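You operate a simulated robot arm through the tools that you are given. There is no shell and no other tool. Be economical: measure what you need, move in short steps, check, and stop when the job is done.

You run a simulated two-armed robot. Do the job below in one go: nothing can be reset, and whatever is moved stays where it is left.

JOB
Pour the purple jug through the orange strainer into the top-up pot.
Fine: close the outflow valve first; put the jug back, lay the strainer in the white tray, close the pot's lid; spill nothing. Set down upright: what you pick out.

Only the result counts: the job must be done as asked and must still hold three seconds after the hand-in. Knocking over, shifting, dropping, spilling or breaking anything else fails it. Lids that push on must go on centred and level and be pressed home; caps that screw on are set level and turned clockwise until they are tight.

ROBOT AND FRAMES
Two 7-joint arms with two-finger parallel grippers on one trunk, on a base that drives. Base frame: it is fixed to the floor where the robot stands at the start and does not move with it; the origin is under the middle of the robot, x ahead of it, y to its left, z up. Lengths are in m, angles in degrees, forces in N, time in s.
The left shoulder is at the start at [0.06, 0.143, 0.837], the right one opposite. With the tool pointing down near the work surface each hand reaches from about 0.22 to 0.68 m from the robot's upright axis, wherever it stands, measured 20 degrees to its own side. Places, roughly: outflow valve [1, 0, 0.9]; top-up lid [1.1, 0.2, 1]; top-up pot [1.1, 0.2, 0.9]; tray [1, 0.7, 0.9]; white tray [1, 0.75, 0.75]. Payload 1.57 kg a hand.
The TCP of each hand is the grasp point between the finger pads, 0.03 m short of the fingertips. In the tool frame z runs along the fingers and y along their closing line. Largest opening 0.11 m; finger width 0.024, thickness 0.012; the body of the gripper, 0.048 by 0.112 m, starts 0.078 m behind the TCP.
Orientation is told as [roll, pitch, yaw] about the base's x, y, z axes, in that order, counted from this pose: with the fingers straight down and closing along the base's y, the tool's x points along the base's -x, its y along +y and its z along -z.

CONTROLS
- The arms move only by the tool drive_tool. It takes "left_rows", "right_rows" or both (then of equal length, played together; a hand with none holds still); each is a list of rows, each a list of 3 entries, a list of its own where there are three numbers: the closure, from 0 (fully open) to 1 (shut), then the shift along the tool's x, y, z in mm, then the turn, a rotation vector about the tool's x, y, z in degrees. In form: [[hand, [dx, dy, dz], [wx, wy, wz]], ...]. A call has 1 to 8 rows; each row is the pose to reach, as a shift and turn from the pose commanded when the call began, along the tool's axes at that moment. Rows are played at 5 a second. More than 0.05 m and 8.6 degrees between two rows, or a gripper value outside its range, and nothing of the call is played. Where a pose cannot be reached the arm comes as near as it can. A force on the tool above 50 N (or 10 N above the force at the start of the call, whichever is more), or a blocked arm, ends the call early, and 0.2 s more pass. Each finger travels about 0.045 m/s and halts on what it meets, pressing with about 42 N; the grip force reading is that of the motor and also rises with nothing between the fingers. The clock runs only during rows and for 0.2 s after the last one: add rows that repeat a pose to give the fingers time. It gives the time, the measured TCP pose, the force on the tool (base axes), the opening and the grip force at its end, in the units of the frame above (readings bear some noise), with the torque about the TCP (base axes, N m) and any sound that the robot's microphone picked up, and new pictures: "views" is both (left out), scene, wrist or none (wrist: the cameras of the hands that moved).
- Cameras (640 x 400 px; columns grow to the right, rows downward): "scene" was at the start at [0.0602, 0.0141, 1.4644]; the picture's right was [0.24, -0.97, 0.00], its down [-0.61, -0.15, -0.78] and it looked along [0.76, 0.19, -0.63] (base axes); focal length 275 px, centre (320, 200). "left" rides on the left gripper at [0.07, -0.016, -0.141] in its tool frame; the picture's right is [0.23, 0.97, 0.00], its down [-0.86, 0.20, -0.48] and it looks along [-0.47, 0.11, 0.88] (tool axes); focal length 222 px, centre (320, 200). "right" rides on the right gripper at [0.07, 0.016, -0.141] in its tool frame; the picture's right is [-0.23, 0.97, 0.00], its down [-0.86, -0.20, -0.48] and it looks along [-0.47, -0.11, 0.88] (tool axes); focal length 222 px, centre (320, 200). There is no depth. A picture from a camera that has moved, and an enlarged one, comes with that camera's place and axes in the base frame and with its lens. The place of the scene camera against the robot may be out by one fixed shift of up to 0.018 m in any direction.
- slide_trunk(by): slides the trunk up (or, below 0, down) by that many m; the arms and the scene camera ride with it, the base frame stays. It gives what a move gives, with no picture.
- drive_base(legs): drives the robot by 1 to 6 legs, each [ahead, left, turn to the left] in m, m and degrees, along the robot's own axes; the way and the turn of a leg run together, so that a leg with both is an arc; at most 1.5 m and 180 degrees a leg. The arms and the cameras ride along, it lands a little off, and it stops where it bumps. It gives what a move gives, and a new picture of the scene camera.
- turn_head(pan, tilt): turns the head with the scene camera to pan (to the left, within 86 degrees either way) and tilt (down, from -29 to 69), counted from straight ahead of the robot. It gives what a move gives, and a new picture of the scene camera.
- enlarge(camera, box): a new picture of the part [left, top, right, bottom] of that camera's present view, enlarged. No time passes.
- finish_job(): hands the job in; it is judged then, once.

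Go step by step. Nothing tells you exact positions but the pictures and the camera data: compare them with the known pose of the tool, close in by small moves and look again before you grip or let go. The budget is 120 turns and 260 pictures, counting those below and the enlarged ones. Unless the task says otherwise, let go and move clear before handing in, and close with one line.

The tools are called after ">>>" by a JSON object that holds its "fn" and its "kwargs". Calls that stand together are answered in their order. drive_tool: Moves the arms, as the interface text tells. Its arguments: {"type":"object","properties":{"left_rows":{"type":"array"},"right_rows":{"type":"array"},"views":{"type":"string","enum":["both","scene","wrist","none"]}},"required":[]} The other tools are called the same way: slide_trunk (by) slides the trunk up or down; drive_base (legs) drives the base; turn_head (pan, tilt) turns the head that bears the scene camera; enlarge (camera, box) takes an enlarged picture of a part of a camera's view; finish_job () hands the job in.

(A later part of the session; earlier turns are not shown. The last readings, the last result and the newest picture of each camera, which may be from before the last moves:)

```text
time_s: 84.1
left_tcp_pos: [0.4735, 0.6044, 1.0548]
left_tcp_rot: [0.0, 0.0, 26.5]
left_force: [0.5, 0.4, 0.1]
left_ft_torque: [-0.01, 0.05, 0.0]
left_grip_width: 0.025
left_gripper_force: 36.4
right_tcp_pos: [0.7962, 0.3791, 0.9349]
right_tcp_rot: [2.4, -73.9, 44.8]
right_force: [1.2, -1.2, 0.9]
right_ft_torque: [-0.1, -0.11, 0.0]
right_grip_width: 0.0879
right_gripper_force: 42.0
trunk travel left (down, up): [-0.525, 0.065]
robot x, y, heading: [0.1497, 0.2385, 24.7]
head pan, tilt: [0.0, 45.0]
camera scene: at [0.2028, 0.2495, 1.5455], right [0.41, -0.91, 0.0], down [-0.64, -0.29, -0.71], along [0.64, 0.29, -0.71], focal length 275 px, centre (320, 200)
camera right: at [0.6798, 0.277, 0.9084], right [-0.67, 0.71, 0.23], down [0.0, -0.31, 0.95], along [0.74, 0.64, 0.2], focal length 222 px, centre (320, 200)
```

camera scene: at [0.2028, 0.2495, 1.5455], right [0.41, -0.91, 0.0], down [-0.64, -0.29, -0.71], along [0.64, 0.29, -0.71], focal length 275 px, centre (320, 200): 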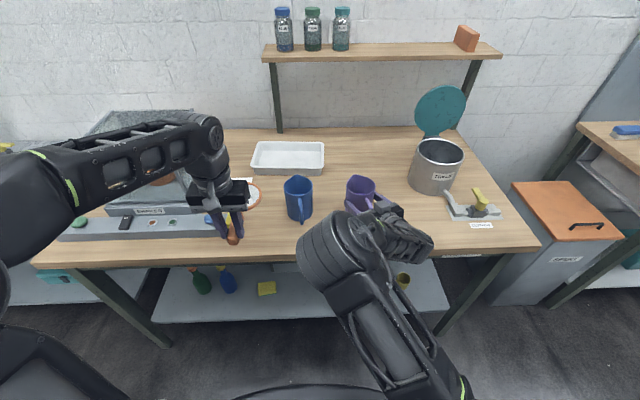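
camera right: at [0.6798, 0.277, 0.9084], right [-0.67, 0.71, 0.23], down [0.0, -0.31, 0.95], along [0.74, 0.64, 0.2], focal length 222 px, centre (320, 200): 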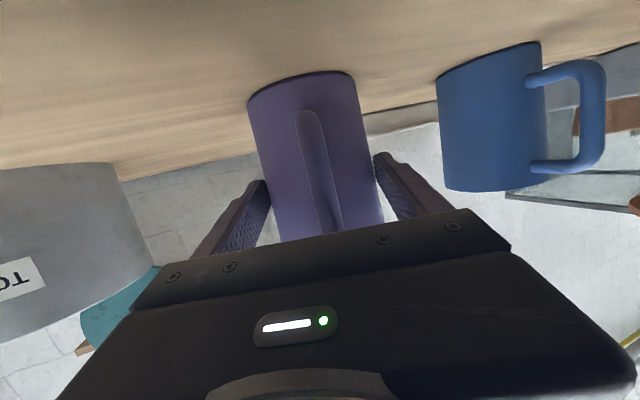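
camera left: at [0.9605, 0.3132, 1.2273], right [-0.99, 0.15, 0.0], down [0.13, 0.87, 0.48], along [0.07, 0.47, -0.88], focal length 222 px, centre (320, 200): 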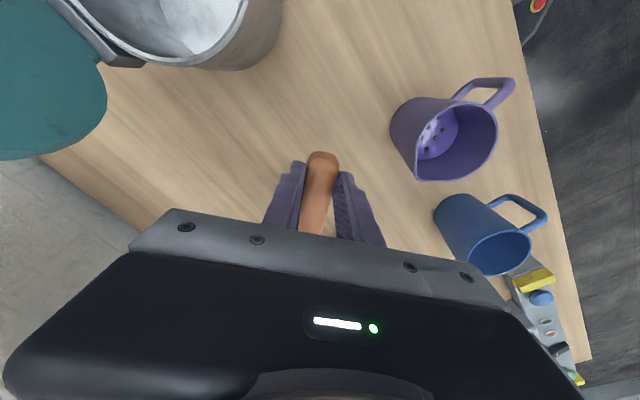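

The jug is gripped firmly (88 mm, 42 N). I raise the trunk to lift it straight up, then raise the arm further and pull it back a little, keeping it level.

>>> {"fn": "slide_trunk", "kwargs": {"by": 0.06}}

>>> {"fn": "drive_tool", "kwargs": {"right_rows": [[0.5, [-20, 0, -10], [0, 0, 0]], [0.5, [-42, 0, -25], [0, 0, 0]], [0.5, [-62, 0, -44], [0, 0, 0]], [0.5, [-84, 0, -64], [0, 0, 0]], [0.5, [-104, 0, -80], [0, 0, 0]], [0.5, [-124, 0, -90], [0, 0, 0]]]}}

```text
time_s: 85.1
left_tcp_pos: [0.4744, 0.604, 1.1137]
left_tcp_rot: [-0.1, 0.2, 26.5]
left_force: [-0.1, -0.2, -0.5]
left_ft_torque: [-0.03, 0.04, 0.02]
left_grip_width: 0.0251
left_gripper_force: 36.8
right_tcp_pos: [0.7974, 0.3789, 0.9948]
right_tcp_rot: [2.5, -73.8, 44.8]
right_force: [0.8, 0.5, -3.9]
right_ft_torque: [-0.05, 0.06, -0.01]
right_grip_width: 0.0878
right_gripper_force: 42.0
trunk travel left (down, up): [-0.585, 0.005]
robot x, y, heading: [0.1476, 0.2317, 24.3]
head pan, tilt: [0.0, 45.0]
```

```text
time_s: 86.5
left_tcp_pos: [0.4731, 0.603, 1.114]
left_tcp_rot: [0.0, 0.0, 26.5]
left_force: [-0.4, -0.8, -0.9]
left_ft_torque: [0.02, 0.02, -0.05]
left_grip_width: 0.025
left_gripper_force: 36.3
right_tcp_pos: [0.7618, 0.3419, 1.1386]
right_tcp_rot: [2.6, -73.9, 44.6]
right_force: [-0.2, -0.4, -2.8]
right_ft_torque: [-0.03, 0.03, 0.01]
right_grip_width: 0.0878
right_gripper_force: 42.6
trunk travel left (down, up): [-0.585, 0.005]
robot x, y, heading: [0.1491, 0.2312, 24.5]
head pan, tilt: [0.0, 45.0]
camera scene: at [0.2026, 0.2494, 1.6054], right [0.41, -0.91, 0.0], down [-0.64, -0.29, -0.71], along [0.64, 0.29, -0.71], focal length 275 px, centre (320, 200)
camera right: at [0.645, 0.2381, 1.1125], right [-0.67, 0.71, 0.23], down [0.0, -0.31, 0.95], along [0.74, 0.64, 0.2], focal length 222 px, centre (320, 200)
```

scene: 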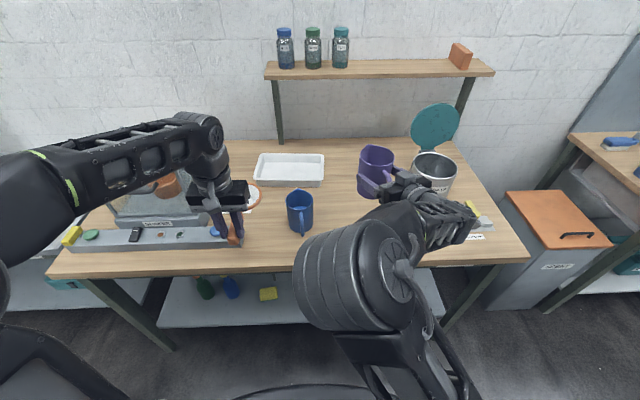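
right: 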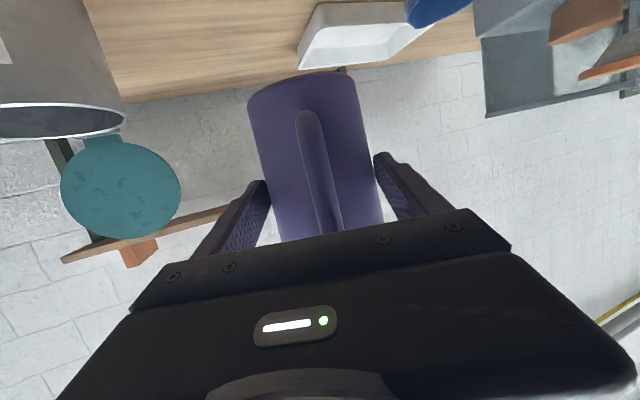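

The jug is up and level. I drive right and slightly forward towards the pot.

>>> {"fn": "drive_base", "kwargs": {"legs": [[0.0, -0.15, 0], [0.15, -0.13, 0]]}}

```text
time_s: 89.0
left_tcp_pos: [0.7247, 0.4147, 1.1142]
left_tcp_rot: [0.0, 0.1, 26.6]
left_force: [0.7, 0.1, -0.4]
left_ft_torque: [0.0, 0.04, -0.02]
left_grip_width: 0.0251
left_gripper_force: 36.2
right_tcp_pos: [1.0139, 0.15, 1.1369]
right_tcp_rot: [2.6, -73.9, 44.6]
right_force: [0.7, 0.6, -4.1]
right_ft_torque: [-0.06, 0.03, 0.0]
right_grip_width: 0.0877
right_gripper_force: 41.4
trunk travel left (down, up): [-0.585, 0.005]
robot x, y, heading: [0.3996, 0.0446, 24.2]
head pan, tilt: [0.0, 45.0]
camera scene: at [0.4546, 0.0592, 1.6054], right [0.41, -0.91, 0.0], down [-0.64, -0.29, -0.71], along [0.64, 0.29, -0.71], focal length 275 px, centre (320, 200)
```

scene: 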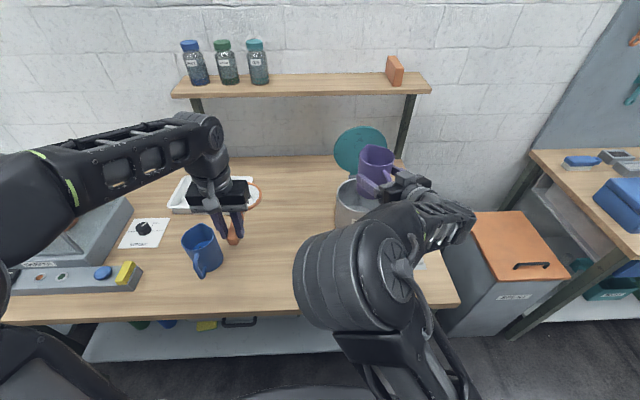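

I swing the jug, kept level, to a standby pose in front of the pot, pointing left.

>>> {"fn": "drive_tool", "kwargs": {"right_rows": [[0.5, [-3, 17, -6], [-7.1, 0, -2]], [0.5, [-6, 34, -12], [-14.2, 0, -4.1]], [0.5, [-9, 51, -18], [-21.4, 0, -6.1]], [0.5, [-12, 68, -24], [-28.5, 0, -8.2]], [0.5, [-15, 85, -30], [-35.6, 0, -10.2]]]}}

```text
time_s: 90.2
left_tcp_pos: [0.7249, 0.413, 1.114]
left_tcp_rot: [0.1, 0.1, 26.5]
left_force: [-0.3, -0.9, -0.8]
left_ft_torque: [-0.05, 0.04, 0.0]
left_grip_width: 0.0249
left_gripper_force: 36.8
right_tcp_pos: [0.9346, 0.1903, 1.1625]
right_tcp_rot: [2.2, -74.3, 82.1]
right_force: [-1.0, 0.1, -2.9]
right_ft_torque: [-0.03, 0.0, 0.01]
right_grip_width: 0.0879
right_gripper_force: 42.3
trunk travel left (down, up): [-0.585, 0.005]
robot x, y, heading: [0.3955, 0.0429, 24.3]
head pan, tilt: [0.0, 45.0]
camera scene: at [0.4534, 0.0592, 1.6054], right [0.41, -0.91, 0.0], down [-0.64, -0.29, -0.71], along [0.64, 0.29, -0.71], focal length 275 px, centre (320, 200)
camera right: at [0.9023, 0.0374, 1.1349], right [-0.96, 0.16, 0.23], down [0.19, -0.25, 0.95], along [0.21, 0.96, 0.21], focal length 222 px, centre (320, 200)
```

scene: 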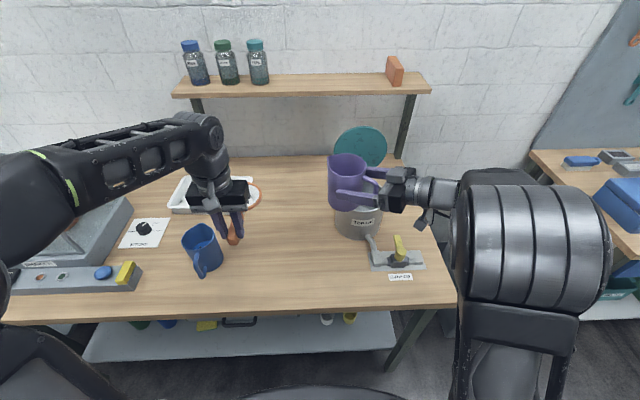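
right: 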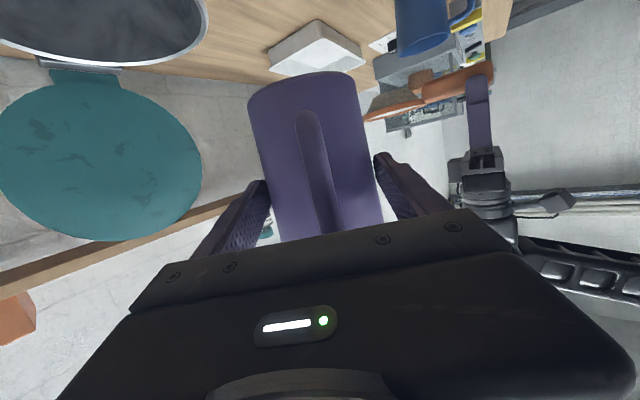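

The jug is level and steady. Next I turn the left hand so the strainer's handle will point left when it's over the pot.

>>> {"fn": "drive_tool", "kwargs": {"left_rows": [[1, [0, 0, 0], [0, 0, 8.4]], [1, [0, 0, 0], [0, 0, 16.8]], [1, [0, 0, 0], [0, 0, 25.2]], [1, [0, 0, 0], [0, 0, 33.6]], [1, [0, 0, 0], [0, 0, 42]], [1, [0, 0, 0], [0, 0, 50.4]], [1, [0, 0, 0], [0, 0, 58.8]], [1, [0, 0, 0], [0, 0, 67]]], "views": "none"}}

>>> {"fn": "drive_tool", "kwargs": {"left_rows": [[1, [0, 0, 0], [0, 0, 8.4]], [1, [0, 0, 0], [0, 0, 16.8]], [1, [0, 0, 0], [0, 0, 25.2]], [1, [0, 0, 0], [0, 0, 33.6]], [1, [0, 0, 0], [0, 0, 39]]]}}

```text
time_s: 92.0
left_tcp_pos: [0.7233, 0.4145, 1.1148]
left_tcp_rot: [0.0, 0.1, -40.7]
left_force: [1.0, -0.2, 0.0]
left_ft_torque: [0.01, 0.01, -0.01]
left_grip_width: 0.0249
left_gripper_force: 36.6
right_tcp_pos: [0.9329, 0.1908, 1.1621]
right_tcp_rot: [2.3, -74.2, 81.9]
right_force: [0.2, 0.5, -2.7]
right_ft_torque: [-0.05, 0.02, 0.01]
right_grip_width: 0.0877
right_gripper_force: 41.9
trunk travel left (down, up): [-0.585, 0.005]
robot x, y, heading: [0.3993, 0.0432, 24.4]
head pan, tilt: [0.0, 45.0]
```

```text
time_s: 93.2
left_tcp_pos: [0.7246, 0.4154, 1.1148]
left_tcp_rot: [0.0, 0.0, -79.7]
left_force: [0.2, 0.3, -1.6]
left_ft_torque: [0.03, 0.03, -0.03]
left_grip_width: 0.0249
left_gripper_force: 36.4
right_tcp_pos: [0.9334, 0.1912, 1.1633]
right_tcp_rot: [2.3, -74.2, 81.9]
right_force: [-0.7, 0.4, -3.6]
right_ft_torque: [-0.08, -0.05, 0.01]
right_grip_width: 0.0876
right_gripper_force: 41.9
trunk travel left (down, up): [-0.585, 0.005]
robot x, y, heading: [0.3972, 0.0452, 24.2]
head pan, tilt: [0.0, 45.0]
camera scene: at [0.4531, 0.0595, 1.6054], right [0.41, -0.91, 0.0], down [-0.64, -0.29, -0.71], along [0.64, 0.29, -0.71], focal length 275 px, centre (320, 200)
camera left: at [0.6959, 0.4819, 1.2557], right [0.92, 0.4, 0.0], down [0.35, -0.81, 0.48], along [0.19, -0.44, -0.88], focal length 222 px, centre (320, 200)
```

scene: 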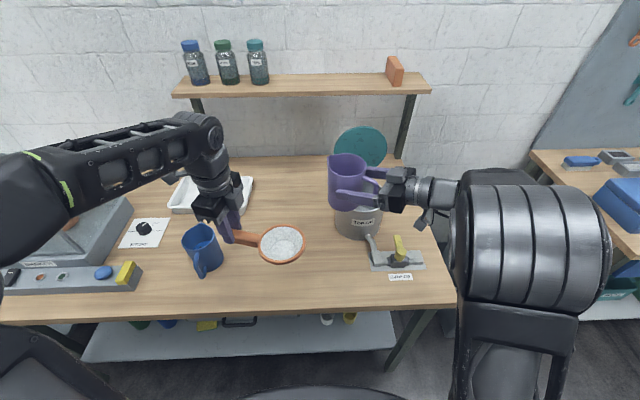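
left: 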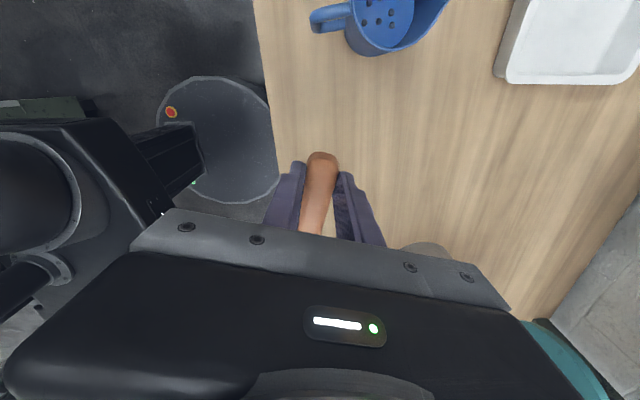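

The strainer hangs level with its handle pointing left. I drive 8 cm closer, then draw the jug back to leave room.

>>> {"fn": "drive_base", "kwargs": {"legs": [[0.08, 0, 0]]}}

>>> {"fn": "drive_tool", "kwargs": {"right_rows": [[0.5, [0, 22, 0], [0, 0, 0]], [0.5, [0, 44, 0], [0, 0, 0]], [0.5, [0, 66, 0], [0, 0, 0]]]}}

```text
time_s: 94.3
left_tcp_pos: [0.7989, 0.4482, 1.1139]
left_tcp_rot: [-0.2, 0.0, -79.6]
left_force: [0.4, 0.2, -0.8]
left_ft_torque: [0.04, 0.02, -0.01]
left_grip_width: 0.025
left_gripper_force: 36.5
right_tcp_pos: [1.0087, 0.2236, 1.1619]
right_tcp_rot: [2.6, -74.3, 81.5]
right_force: [0.8, 0.2, -3.5]
right_ft_torque: [-0.05, 0.0, 0.0]
right_grip_width: 0.0877
right_gripper_force: 42.1
trunk travel left (down, up): [-0.585, 0.005]
robot x, y, heading: [0.4723, 0.0781, 24.4]
head pan, tilt: [0.0, 45.0]
camera scene: at [0.5274, 0.0932, 1.6054], right [0.41, -0.91, 0.0], down [-0.65, -0.29, -0.71], along [0.64, 0.29, -0.71], focal length 275 px, centre (320, 200)
```

scene: 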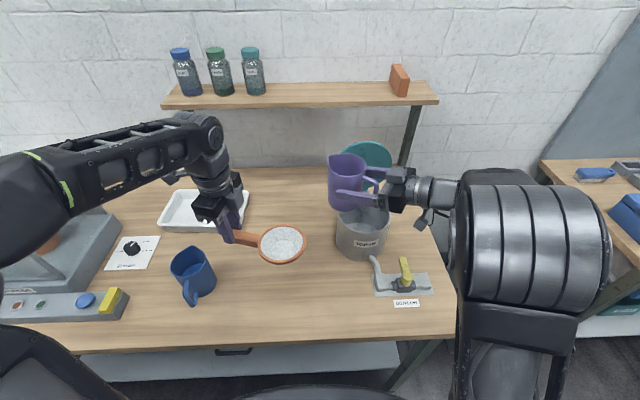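

```text
time_s: 95.1
left_tcp_pos: [0.7971, 0.4465, 1.1137]
left_tcp_rot: [0.1, 0.0, -79.6]
left_force: [-0.4, -0.8, -0.6]
left_ft_torque: [0.04, 0.01, 0.03]
left_grip_width: 0.0247
left_gripper_force: 36.2
right_tcp_pos: [0.9399, 0.2282, 1.1637]
right_tcp_rot: [1.9, -74.3, 81.9]
right_force: [0.2, -0.1, -3.0]
right_ft_torque: [-0.06, -0.02, 0.0]
right_grip_width: 0.0876
right_gripper_force: 41.8
trunk travel left (down, up): [-0.585, 0.005]
robot x, y, heading: [0.4714, 0.0802, 24.4]
head pan, tilt: [0.0, 45.0]
camera scene: at [0.5248, 0.0919, 1.6055], right [0.41, -0.91, 0.0], down [-0.64, -0.29, -0.71], along [0.64, 0.29, -0.71], focal length 275 px, centre (320, 200)
camera right: at [0.9085, 0.0763, 1.1361], right [-0.96, 0.16, 0.23], down [0.18, -0.25, 0.95], along [0.21, 0.95, 0.21], focal length 222 px, centre (320, 200)
```

scene: 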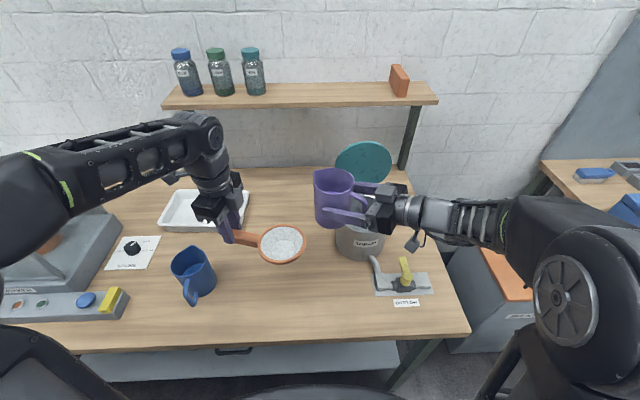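
right: 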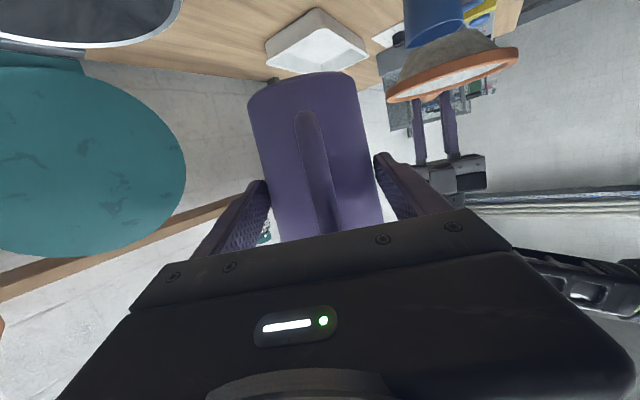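

I bring the strainer low under the jug's level and over the pot.

>>> {"fn": "drive_tool", "kwargs": {"left_rows": [[1, [0, 0, 45], [0, 0, 0]], [1, [-12, 42, 54], [0, 0, 0]], [1, [-24, 84, 54], [0, 0, 0]], [1, [-36, 125, 54], [0, 0, 0]], [1, [-48, 167, 54], [0, 0, 0]], [1, [-86, 184, 54], [0, 0, 0]], [1, [-124, 202, 54], [0, 0, 0]], [1, [-160, 219, 54], [0, 0, 0]]]}}

>>> {"fn": "enlarge", "kwargs": {"camera": "scene", "box": [270, 130, 450, 290]}}

```text
time_s: 96.9
left_tcp_pos: [1.0294, 0.3448, 1.0615]
left_tcp_rot: [0.5, -0.2, -79.7]
left_force: [-0.5, 0.8, -1.6]
left_ft_torque: [-0.06, 0.01, -0.04]
left_grip_width: 0.0248
left_gripper_force: 36.4
left hand out of reach, approached as far as the arm can: row 8
right_tcp_pos: [0.9406, 0.2318, 1.1641]
right_tcp_rot: [2.1, -74.2, 82.1]
right_force: [-0.5, 0.0, -2.5]
right_ft_torque: [-0.01, 0.01, -0.05]
right_grip_width: 0.0883
right_gripper_force: 41.8
trunk travel left (down, up): [-0.585, 0.005]
robot x, y, heading: [0.4699, 0.0763, 24.5]
head pan, tilt: [0.0, 45.0]
camera scene: at [0.5248, 0.0947, 1.6055], right [0.41, -0.91, 0.0], down [-0.64, -0.29, -0.71], along [0.64, 0.29, -0.71], focal length 275 px, centre (320, 200)
camera left: at [1.0002, 0.4132, 1.2029], right [0.92, 0.4, 0.01], down [0.35, -0.8, 0.48], along [0.2, -0.44, -0.88], focal length 222 px, centre (320, 200)
```

scene: 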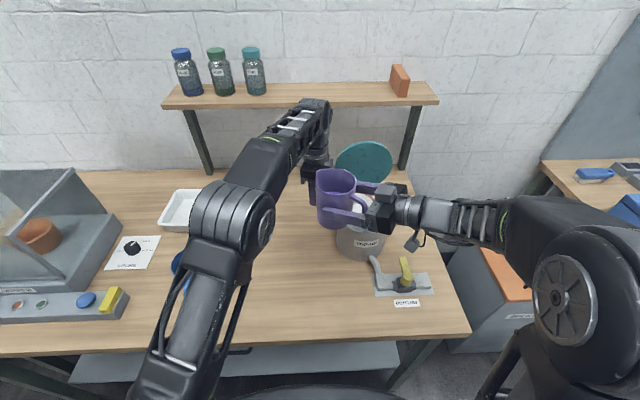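
left: 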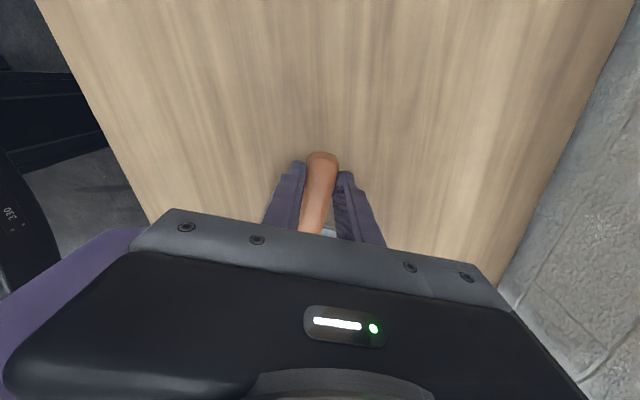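

```text
2.50 times, centred on (360, 210) of scene
camera zoom: at [0.5248, 0.0947, 1.6055], right [0.41, -0.91, 0.0], down [-0.64, -0.29, -0.71], along [0.64, 0.29, -0.71], focal length 688 px, centre (220, 175)
```

zoom: 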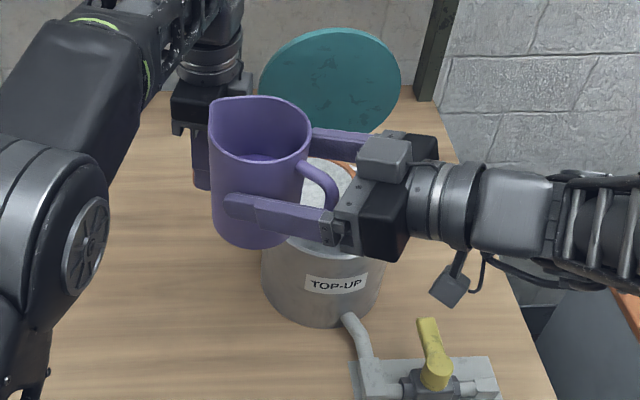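

The strainer's bowl is over the pot, near (1.05, 0.23). I centre it and lower it slightly.

>>> {"fn": "drive_tool", "kwargs": {"left_rows": [[1, [0, 0, 12], [0, 0, 0]], [1, [-9, 5, 18], [0, 0, 0]], [1, [-18, 9, 22], [0, 0, 0]]], "views": "none"}}

>>> {"fn": "turn_head", "kwargs": {"pan": -3, "tilt": 50}}

>>> {"fn": "enlarge", "kwargs": {"camera": "right", "box": [0, 0, 640, 400]}}

```text
time_s: 97.7
left_tcp_pos: [1.0415, 0.3308, 1.0422]
left_tcp_rot: [0.2, 0.0, -79.5]
left_force: [-3.8, 5.1, 18.7]
left_ft_torque: [-0.82, -0.03, -0.15]
left_grip_width: 0.0254
left_gripper_force: 36.9
right_tcp_pos: [0.9403, 0.2293, 1.1637]
right_tcp_rot: [2.1, -74.3, 82.3]
right_force: [-0.3, 0.3, -4.2]
right_ft_torque: [-0.03, -0.01, 0.0]
right_grip_width: 0.0883
right_gripper_force: 42.3
trunk travel left (down, up): [-0.585, 0.005]
robot x, y, heading: [0.4704, 0.0788, 24.5]
head pan, tilt: [0.0, 45.0]
```

```text
time_s: 98.3
left_tcp_pos: [1.0406, 0.3306, 1.0398]
left_tcp_rot: [0.0, 0.0, -79.5]
left_force: [-0.3, 7.3, 19.2]
left_ft_torque: [-0.72, -0.04, -0.02]
left_grip_width: 0.025
left_gripper_force: 36.5
right_tcp_pos: [0.9383, 0.2294, 1.1632]
right_tcp_rot: [2.0, -74.3, 82.0]
right_force: [0.4, 0.2, -3.5]
right_ft_torque: [-0.04, -0.01, -0.01]
right_grip_width: 0.0884
right_gripper_force: 41.3
trunk travel left (down, up): [-0.585, 0.005]
robot x, y, heading: [0.4703, 0.076, 24.5]
head pan, tilt: [-3.0, 50.0]
camera scene: at [0.5214, 0.0874, 1.5987], right [0.36, -0.93, 0.0], down [-0.71, -0.28, -0.64], along [0.6, 0.23, -0.77], focal length 275 px, centre (320, 200)
```

scene: 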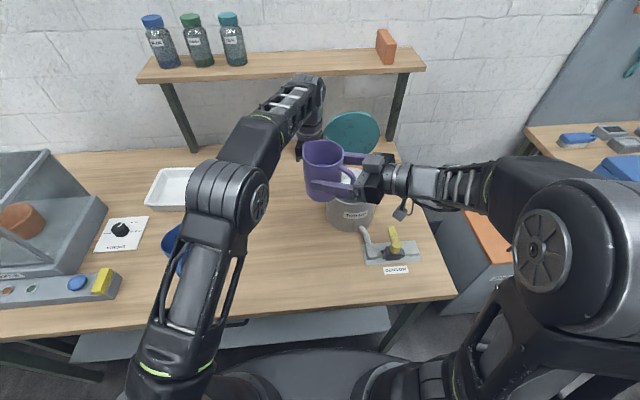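

```text
1.00 times, centred on (320, 200) of right (not enlarged: the box is as wide or as high as the picture)
camera zoom: at [0.9079, 0.0773, 1.1366], right [-0.96, 0.16, 0.23], down [0.18, -0.25, 0.95], along [0.21, 0.95, 0.21], focal length 222 px, centre (320, 200)
```

zoom: 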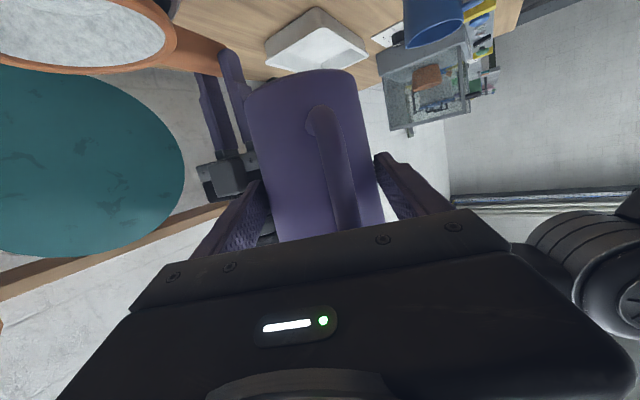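

The strainer is pressing lightly on the pot's rim, so I raise it a few millimetres and check.

>>> {"fn": "drive_tool", "kwargs": {"left_rows": [[1, [0, 0, -4], [0, 0, 0]], [1, [0, 0, -8], [0, 0, 0]], [1, [0, 0, -8], [0, 0, 0]]], "views": "none"}}

>>> {"fn": "enlarge", "kwargs": {"camera": "scene", "box": [270, 100, 430, 250]}}

```text
time_s: 99.1
left_tcp_pos: [1.042, 0.3294, 1.0429]
left_tcp_rot: [0.0, 0.1, -79.7]
left_force: [-0.2, -0.3, -1.8]
left_ft_torque: [0.05, -0.01, -0.02]
left_grip_width: 0.0252
left_gripper_force: 36.9
left hand out of reach, approached as far as the arm can: row 2, 3
right_tcp_pos: [0.9409, 0.228, 1.1632]
right_tcp_rot: [2.3, -74.2, 81.7]
right_force: [0.3, 0.8, -3.2]
right_ft_torque: [-0.04, 0.04, -0.01]
right_grip_width: 0.0884
right_gripper_force: 41.7
trunk travel left (down, up): [-0.585, 0.005]
robot x, y, heading: [0.4721, 0.0794, 24.5]
head pan, tilt: [-3.0, 50.0]
```

```text
2.67 times, centred on (350, 175) of scene
camera zoom: at [0.5234, 0.0868, 1.5984], right [0.36, -0.93, 0.0], down [-0.71, -0.28, -0.64], along [0.6, 0.23, -0.77], focal length 734 px, centre (240, 267)
```

zoom: 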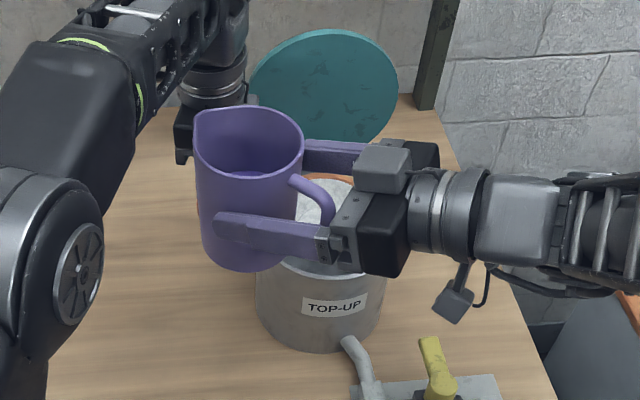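

The strainer now hangs free at (1.063, 0.213). I move the jug's mouth up to it and start a gentle tilt.

>>> {"fn": "drive_tool", "kwargs": {"right_rows": [[0.5, [8, -18, -2], [0, 0, 0]], [0.5, [17, -37, -4], [0, 0, 0]], [0.5, [17, -37, -4], [0, 0, 7]], [0.5, [17, -37, -4], [0, 0, 14]], [0.5, [17, -37, -4], [0, 0, 20]], [0.5, [17, -37, -4], [0, 0, 25]]]}}

>>> {"fn": "enlarge", "kwargs": {"camera": "scene", "box": [270, 100, 430, 250]}}

```text
time_s: 100.5
left_tcp_pos: [1.0426, 0.3297, 1.043]
left_tcp_rot: [0.1, 0.0, -79.7]
left_force: [1.0, -0.6, -1.1]
left_ft_torque: [0.07, 0.01, 0.01]
left_grip_width: 0.0251
left_gripper_force: 36.6
right_tcp_pos: [0.9773, 0.2178, 1.1474]
right_tcp_rot: [57.2, -60.2, 23.6]
right_force: [0.1, -0.4, -4.0]
right_ft_torque: [-0.06, -0.05, -0.02]
right_grip_width: 0.0882
right_gripper_force: 41.8
trunk travel left (down, up): [-0.585, 0.005]
robot x, y, heading: [0.4732, 0.0783, 24.7]
head pan, tilt: [-3.0, 50.0]
camera scene: at [0.5235, 0.087, 1.5985], right [0.36, -0.93, 0.0], down [-0.71, -0.28, -0.64], along [0.6, 0.23, -0.77], focal length 275 px, centre (320, 200)
camera right: at [0.9176, 0.0713, 1.1332], right [-0.76, 0.25, 0.6], down [0.52, -0.33, 0.79], along [0.39, 0.91, 0.12], focal length 222 px, centre (320, 200)
```

scene: 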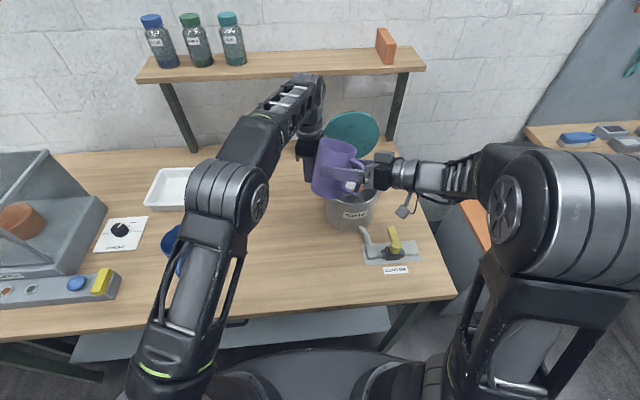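
right: 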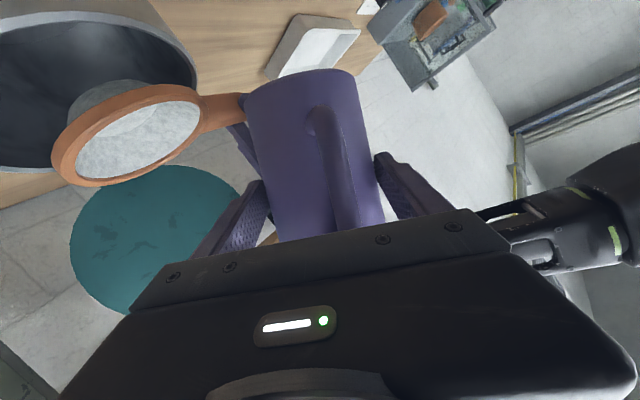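

```text
2.67 times, centred on (350, 175) of scene
camera zoom: at [0.5235, 0.087, 1.5985], right [0.36, -0.93, 0.0], down [-0.71, -0.28, -0.64], along [0.6, 0.23, -0.77], focal length 734 px, centre (240, 267)
```

zoom: 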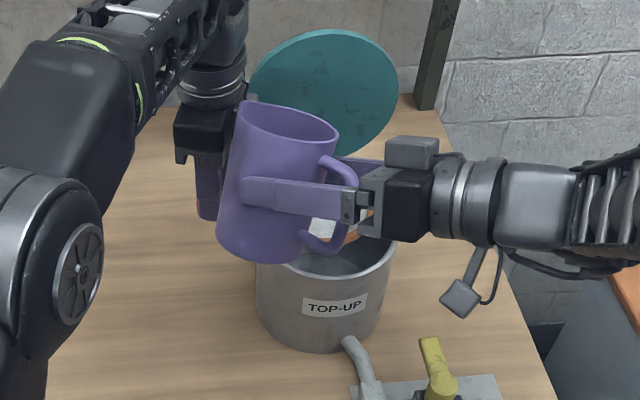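

The strainer sits under the jug's mouth. I keep tilting slowly.

>>> {"fn": "drive_tool", "kwargs": {"right_rows": [[0.5, [0, 0, 0], [0, 0, 4]], [0.5, [0, 0, 0], [0, 0, 8]], [0.5, [0, 0, 0], [0, 0, 12]], [0.5, [0, 0, 0], [0, 0, 16]], [0.5, [0, 0, 0], [0, 0, 20]], [0.5, [0, 0, 0], [0, 0, 23]], [0.5, [0, 0, 0], [0, 0, 26]], [0.5, [0, 0, 0], [0, 0, 29]]]}}

>>> {"fn": "enlarge", "kwargs": {"camera": "scene", "box": [270, 100, 430, 250]}}

```text
time_s: 102.3
left_tcp_pos: [1.0424, 0.3292, 1.0433]
left_tcp_rot: [0.1, 0.0, -79.5]
left_force: [-0.9, 0.4, -0.7]
left_ft_torque: [0.03, -0.01, 0.01]
left_grip_width: 0.0251
left_gripper_force: 36.5
right_tcp_pos: [0.9766, 0.2169, 1.1468]
right_tcp_rot: [71.0, -33.7, 5.2]
right_force: [-0.5, -0.8, -2.9]
right_ft_torque: [-0.05, -0.05, 0.03]
right_grip_width: 0.0883
right_gripper_force: 42.0
trunk travel left (down, up): [-0.585, 0.005]
robot x, y, heading: [0.4702, 0.0812, 24.2]
head pan, tilt: [-3.0, 50.0]
camera scene: at [0.5234, 0.0869, 1.5985], right [0.36, -0.93, 0.0], down [-0.71, -0.28, -0.64], along [0.6, 0.23, -0.77], focal length 275 px, centre (320, 200)
camera right: at [0.8968, 0.0813, 1.1609], right [-0.35, 0.29, 0.89], down [0.77, -0.45, 0.45], along [0.53, 0.85, -0.06], focal length 222 px, centre (320, 200)
```

scene: 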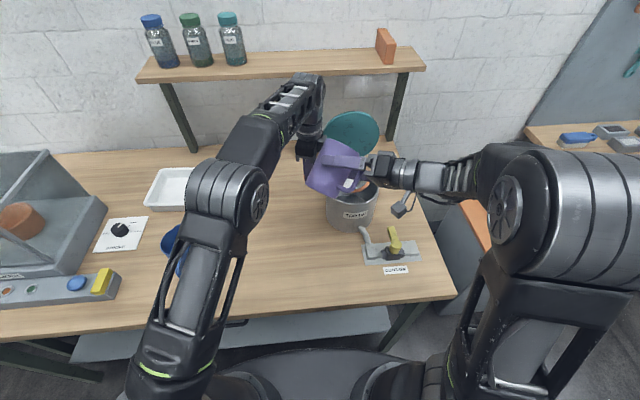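
right: 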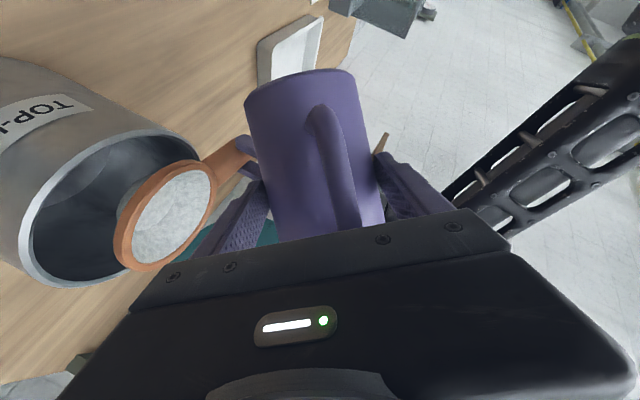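

```text
2.67 times, centred on (350, 175) of scene
camera zoom: at [0.5234, 0.0869, 1.5985], right [0.36, -0.93, 0.0], down [-0.71, -0.28, -0.64], along [0.6, 0.23, -0.77], focal length 734 px, centre (240, 267)
```

zoom: 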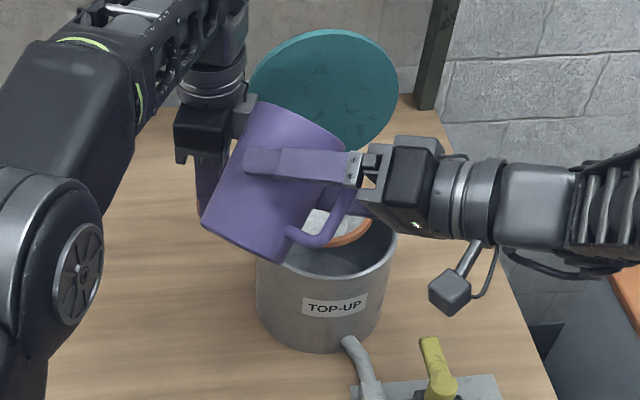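

The geometry puts the lip right above the strainer's centre. I continue slowly, easing forward so the stream stays centred.

>>> {"fn": "drive_tool", "kwargs": {"right_rows": [[0.5, [-1, -1, 0], [0, 0, 3]], [0.5, [-2, -1, 1], [0, 0, 6]], [0.5, [-4, -2, 2], [0, 0, 9]], [0.5, [-5, -3, 2], [0, 0, 12]], [0.5, [-6, -4, 3], [0, 0, 15]], [0.5, [-7, -4, 3], [0, 0, 18]], [0.5, [-8, -5, 4], [0, 0, 21]], [0.5, [-10, -6, 4], [0, 0, 24]]]}}

>>> {"fn": "enlarge", "kwargs": {"camera": "scene", "box": [270, 100, 430, 250]}}

```text
time_s: 104.1
left_tcp_pos: [1.042, 0.3279, 1.0422]
left_tcp_rot: [0.1, 0.0, -79.6]
left_force: [0.8, 0.6, 0.0]
left_ft_torque: [0.03, 0.07, 0.03]
left_grip_width: 0.0249
left_gripper_force: 36.7
right_tcp_pos: [0.9873, 0.2202, 1.1462]
right_tcp_rot: [73.9, -10.9, -2.6]
right_force: [0.0, 0.5, -1.8]
right_ft_torque: [-0.04, -0.02, 0.02]
right_grip_width: 0.0882
right_gripper_force: 42.0
trunk travel left (down, up): [-0.585, 0.005]
robot x, y, heading: [0.4744, 0.0785, 24.3]
head pan, tilt: [-3.0, 50.0]
camera scene: at [0.5234, 0.0868, 1.5986], right [0.36, -0.93, 0.0], down [-0.71, -0.28, -0.64], along [0.6, 0.23, -0.77], focal length 275 px, centre (320, 200)
camera right: at [0.9046, 0.0924, 1.189], right [0.06, 0.27, 0.96], down [0.83, -0.55, 0.1], along [0.56, 0.79, -0.25], focal length 222 px, centre (320, 200)
```

scene: 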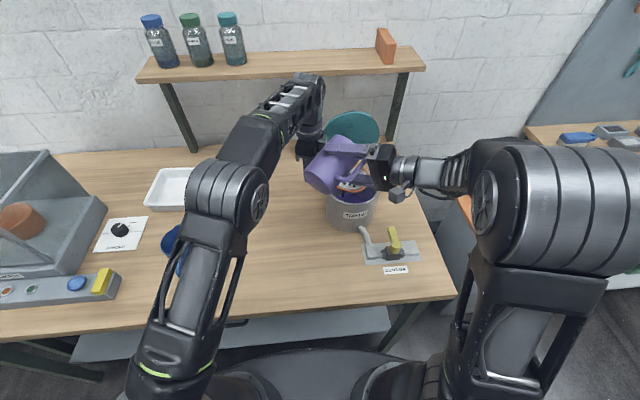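
right: 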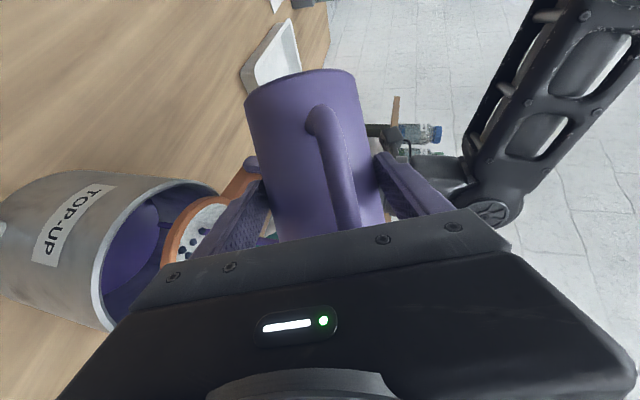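

```text
2.67 times, centred on (350, 175) of scene
camera zoom: at [0.5234, 0.0868, 1.5986], right [0.36, -0.93, 0.0], down [-0.71, -0.28, -0.64], along [0.6, 0.23, -0.77], focal length 734 px, centre (240, 267)
```

zoom: 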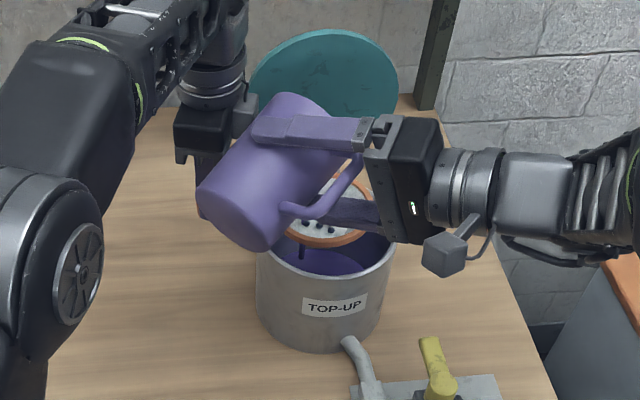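

The liquid is in the pot and the bits are caught in the strainer. I tilt on to empty the jug completely.

>>> {"fn": "drive_tool", "kwargs": {"right_rows": [[0.5, [-3, 0, 1], [0, 0, 5]], [0.5, [-5, 0, 2], [0, 0, 10]], [0.5, [-8, -1, 3], [0, 0, 15]], [0.5, [-11, -1, 4], [0, 0, 20]], [0.5, [-14, -1, 5], [0, 0, 26]], [0.5, [-17, -2, 6], [0, 0, 32]], [0.5, [-17, -2, 6], [0, 0, 37]], [0.5, [-17, -2, 6], [0, 0, 37]]]}}

>>> {"fn": "drive_tool", "kwargs": {"right_rows": [[0.5, [0, 0, 0], [0, 0, 0]], [0.5, [0, 0, 0], [0, 0, 0]], [0.5, [0, 0, 0], [0, 0, 0]], [0.5, [0, 0, 0], [0, 0, 0]], [0.5, [0, 0, 0], [0, 0, 0]], [0.5, [0, 0, 0], [0, 0, 0]], [0.5, [0, 0, 0], [0, 0, 0]], [0.5, [0, 0, 0], [0, 0, 0]]]}}

>>> {"fn": "enlarge", "kwargs": {"camera": "scene", "box": [270, 100, 430, 250]}}

```text
time_s: 105.9
left_tcp_pos: [1.042, 0.3305, 1.0431]
left_tcp_rot: [0.3, 0.0, -79.4]
left_force: [18.3, 26.3, 12.7]
left_ft_torque: [-3.28, 2.82, -0.64]
left_grip_width: 0.0249
left_gripper_force: 37.0
right_tcp_pos: [1.0048, 0.2236, 1.1445]
right_tcp_rot: [72.2, 24.7, -13.3]
right_force: [-19.2, -24.5, -13.9]
right_ft_torque: [-0.67, -0.43, 1.78]
right_grip_width: 0.0886
right_gripper_force: 42.2
trunk travel left (down, up): [-0.585, 0.005]
robot x, y, heading: [0.4725, 0.0777, 24.4]
head pan, tilt: [-3.0, 50.0]
camera scene: at [0.5233, 0.0869, 1.5985], right [0.36, -0.93, 0.0], down [-0.71, -0.28, -0.64], along [0.6, 0.23, -0.77], focal length 275 px, centre (320, 200)
camera right: at [0.9385, 0.1061, 1.2284], right [0.65, 0.15, 0.75], down [0.62, -0.68, -0.4], along [0.44, 0.72, -0.53], focal length 222 px, centre (320, 200)
```

scene: 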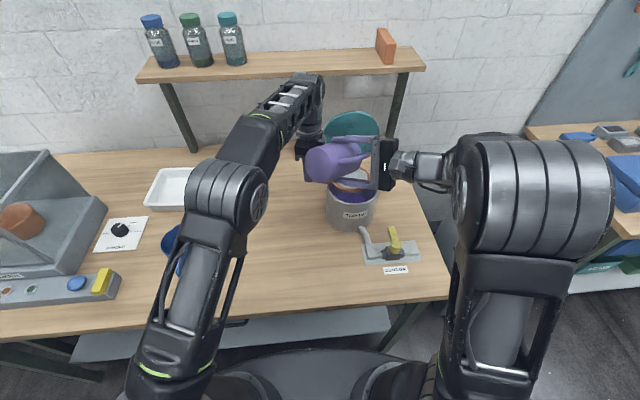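
right: 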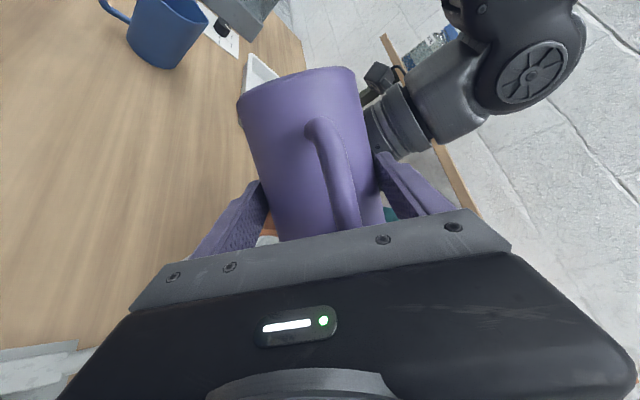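

```text
time_s: 107.7
left_tcp_pos: [1.0427, 0.3296, 1.0442]
left_tcp_rot: [0.1, 0.1, -79.5]
left_force: [8.9, 31.2, 14.9]
left_ft_torque: [-4.23, 1.81, -1.35]
left_grip_width: 0.025
left_gripper_force: 36.3
right_tcp_pos: [1.0055, 0.225, 1.145]
right_tcp_rot: [72.4, 24.6, -13.2]
right_force: [-8.9, -31.4, -16.8]
right_ft_torque: [-0.74, -0.38, 1.11]
right_grip_width: 0.0883
right_gripper_force: 42.6
trunk travel left (down, up): [-0.585, 0.005]
robot x, y, heading: [0.4746, 0.0751, 24.5]
head pan, tilt: [-3.0, 50.0]
camera scene: at [0.5233, 0.0868, 1.5985], right [0.36, -0.93, 0.0], down [-0.71, -0.28, -0.64], along [0.6, 0.23, -0.77], focal length 275 px, centre (320, 200)
camera right: at [0.9386, 0.1062, 1.2289], right [0.64, 0.15, 0.75], down [0.62, -0.68, -0.4], along [0.45, 0.72, -0.53], focal length 222 px, centre (320, 200)
```

scene: 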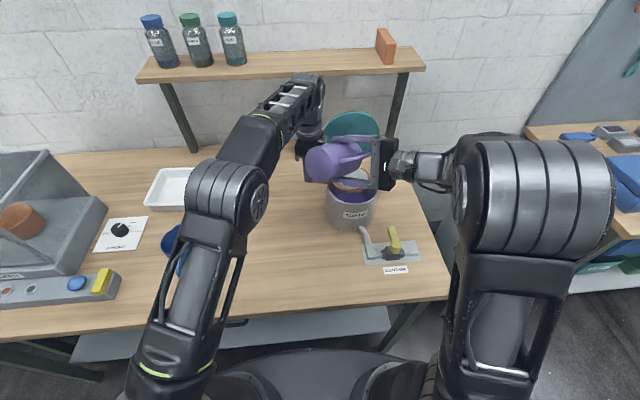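
right: 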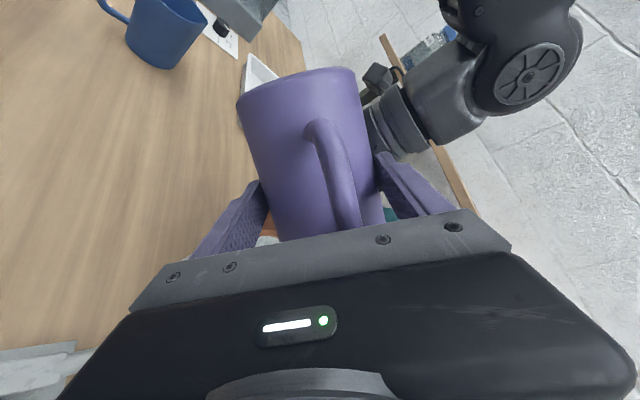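

```text
2.67 times, centred on (350, 175) of scene
camera zoom: at [0.5233, 0.0868, 1.5985], right [0.36, -0.93, 0.0], down [-0.71, -0.28, -0.64], along [0.6, 0.23, -0.77], focal length 734 px, centre (240, 267)
```

zoom: 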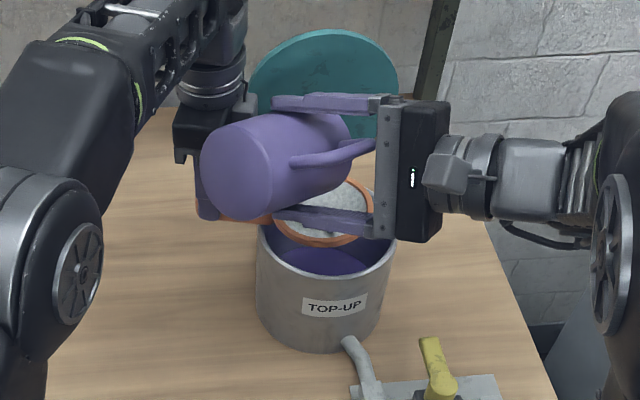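

The jug's end is touching the left hand, so I draw the jug back 14 mm along its finger axis.

>>> {"fn": "drive_tool", "kwargs": {"right_rows": [[0.5, [0, 0, -5], [0, 0, 0]], [0.5, [0, 0, -10], [0, 0, 0]], [0.5, [0, 0, -14], [0, 0, 0]], [0.5, [0, 0, -14], [0, 0, 0]], [0.5, [0, 0, -14], [0, 0, 0]], [0.5, [0, 0, -14], [0, 0, 0]]], "views": "none"}}

>>> {"fn": "enlarge", "kwargs": {"camera": "scene", "box": [310, 130, 400, 210]}}

```text
time_s: 109.1
left_tcp_pos: [1.0421, 0.3299, 1.0432]
left_tcp_rot: [0.2, 0.0, -79.6]
left_force: [-0.3, 0.8, 0.0]
left_ft_torque: [0.04, -0.01, 0.01]
left_grip_width: 0.0248
left_gripper_force: 36.4
right_tcp_pos: [1.0046, 0.211, 1.1503]
right_tcp_rot: [72.7, 24.6, -13.1]
right_force: [0.3, -0.1, -1.2]
right_ft_torque: [-0.03, -0.01, -0.01]
right_grip_width: 0.0883
right_gripper_force: 41.7
trunk travel left (down, up): [-0.585, 0.005]
robot x, y, heading: [0.4721, 0.0809, 24.4]
head pan, tilt: [-3.0, 50.0]
```

```text
5.00 times, centred on (355, 170) of scene
camera zoom: at [0.5233, 0.0869, 1.5985], right [0.36, -0.93, 0.0], down [-0.71, -0.28, -0.64], along [0.6, 0.23, -0.77], focal length 1376 px, centre (145, 350)
```

zoom: 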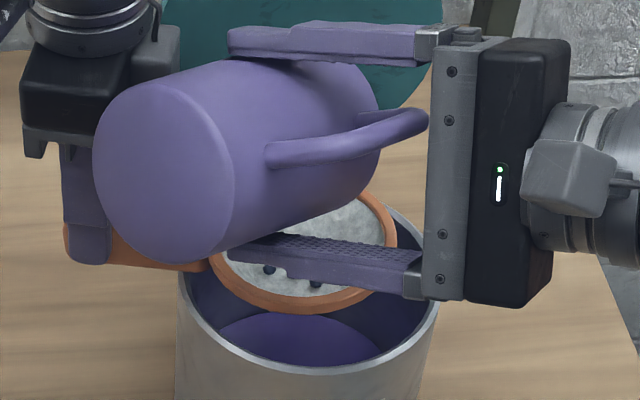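

The contact is gone, the jug is empty and the bits sit in the strainer. I roll the jug back upright while drawing it away from the pot.

>>> {"fn": "drive_tool", "kwargs": {"right_rows": [[0.5, [2, -1, 0], [0, 0, -8]], [0.5, [4, -2, 0], [0, 0, -16]], [0.5, [6, -3, 0], [0, 0, -24]], [0.5, [8, -4, 0], [0, 0, -32]], [0.5, [12, -6, 0], [0, 0, -40]], [0.5, [16, -8, 0], [0, 0, -48]], [0.5, [20, -10, 0], [0, 0, -56]], [0.5, [24, -11, 0], [0, 0, -64]]], "views": "none"}}

>>> {"fn": "drive_tool", "kwargs": {"right_rows": [[0.5, [0, 0, 0], [0, 0, -8]], [0.5, [0, 0, 0], [0, 0, -16]], [0.5, [0, 0, 0], [0, 0, -24]], [0.5, [0, 0, 0], [0, 0, -32]], [0.5, [0, 0, 0], [0, 0, -40]], [0.5, [0, 0, 0], [0, 0, -48]], [0.5, [0, 0, 0], [0, 0, -51]]]}}

>>> {"fn": "enlarge", "kwargs": {"camera": "scene", "box": [270, 100, 430, 250]}}

```text
time_s: 110.9
left_tcp_pos: [1.0412, 0.3282, 1.0432]
left_tcp_rot: [0.2, 0.0, -79.5]
left_force: [0.3, -0.3, -0.9]
left_ft_torque: [0.04, 0.01, -0.04]
left_grip_width: 0.025
left_gripper_force: 36.6
right_tcp_pos: [0.9781, 0.2127, 1.1512]
right_tcp_rot: [70.3, -36.8, 6.4]
right_force: [0.6, 0.4, -1.1]
right_ft_torque: [-0.02, -0.04, 0.01]
right_grip_width: 0.0882
right_gripper_force: 42.1
trunk travel left (down, up): [-0.585, 0.005]
robot x, y, heading: [0.471, 0.0744, 24.3]
head pan, tilt: [-3.0, 50.0]
```

```text
time_s: 112.5
left_tcp_pos: [1.0418, 0.3294, 1.0425]
left_tcp_rot: [0.1, 0.0, -79.7]
left_force: [0.2, -0.6, -0.5]
left_ft_torque: [0.0, -0.01, -0.02]
left_grip_width: 0.0249
left_gripper_force: 36.6
right_tcp_pos: [0.9797, 0.2141, 1.1513]
right_tcp_rot: [2.0, -74.3, 82.2]
right_force: [0.0, -0.6, -1.4]
right_ft_torque: [-0.01, 0.0, 0.01]
right_grip_width: 0.0885
right_gripper_force: 41.7
trunk travel left (down, up): [-0.585, 0.005]
robot x, y, heading: [0.4726, 0.0784, 24.4]
head pan, tilt: [-3.0, 50.0]
camera scene: at [0.5233, 0.0868, 1.5985], right [0.36, -0.93, 0.0], down [-0.71, -0.28, -0.64], along [0.6, 0.23, -0.77], focal length 275 px, centre (320, 200)
camera right: at [0.9469, 0.0614, 1.1236], right [-0.96, 0.16, 0.23], down [0.18, -0.25, 0.95], along [0.21, 0.95, 0.21], focal length 222 px, centre (320, 200)
```

scene: 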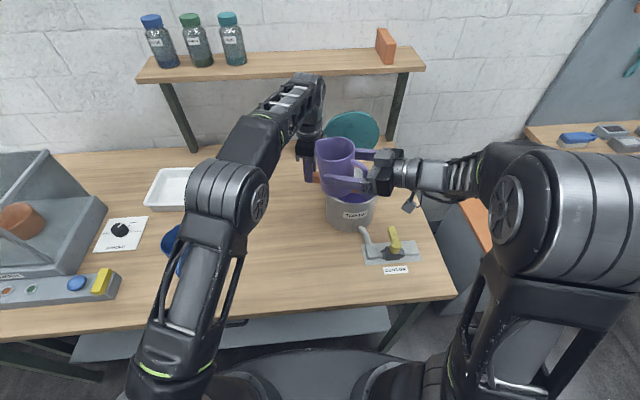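
right: 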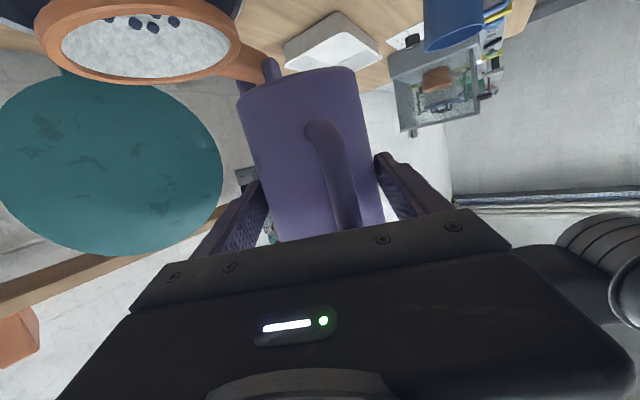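

```text
2.67 times, centred on (350, 175) of scene
camera zoom: at [0.5233, 0.0868, 1.5985], right [0.36, -0.93, 0.0], down [-0.71, -0.28, -0.64], along [0.6, 0.23, -0.77], focal length 734 px, centre (240, 267)
```

zoom: 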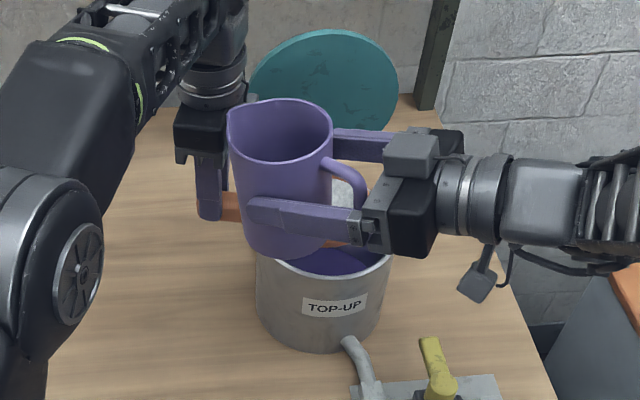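

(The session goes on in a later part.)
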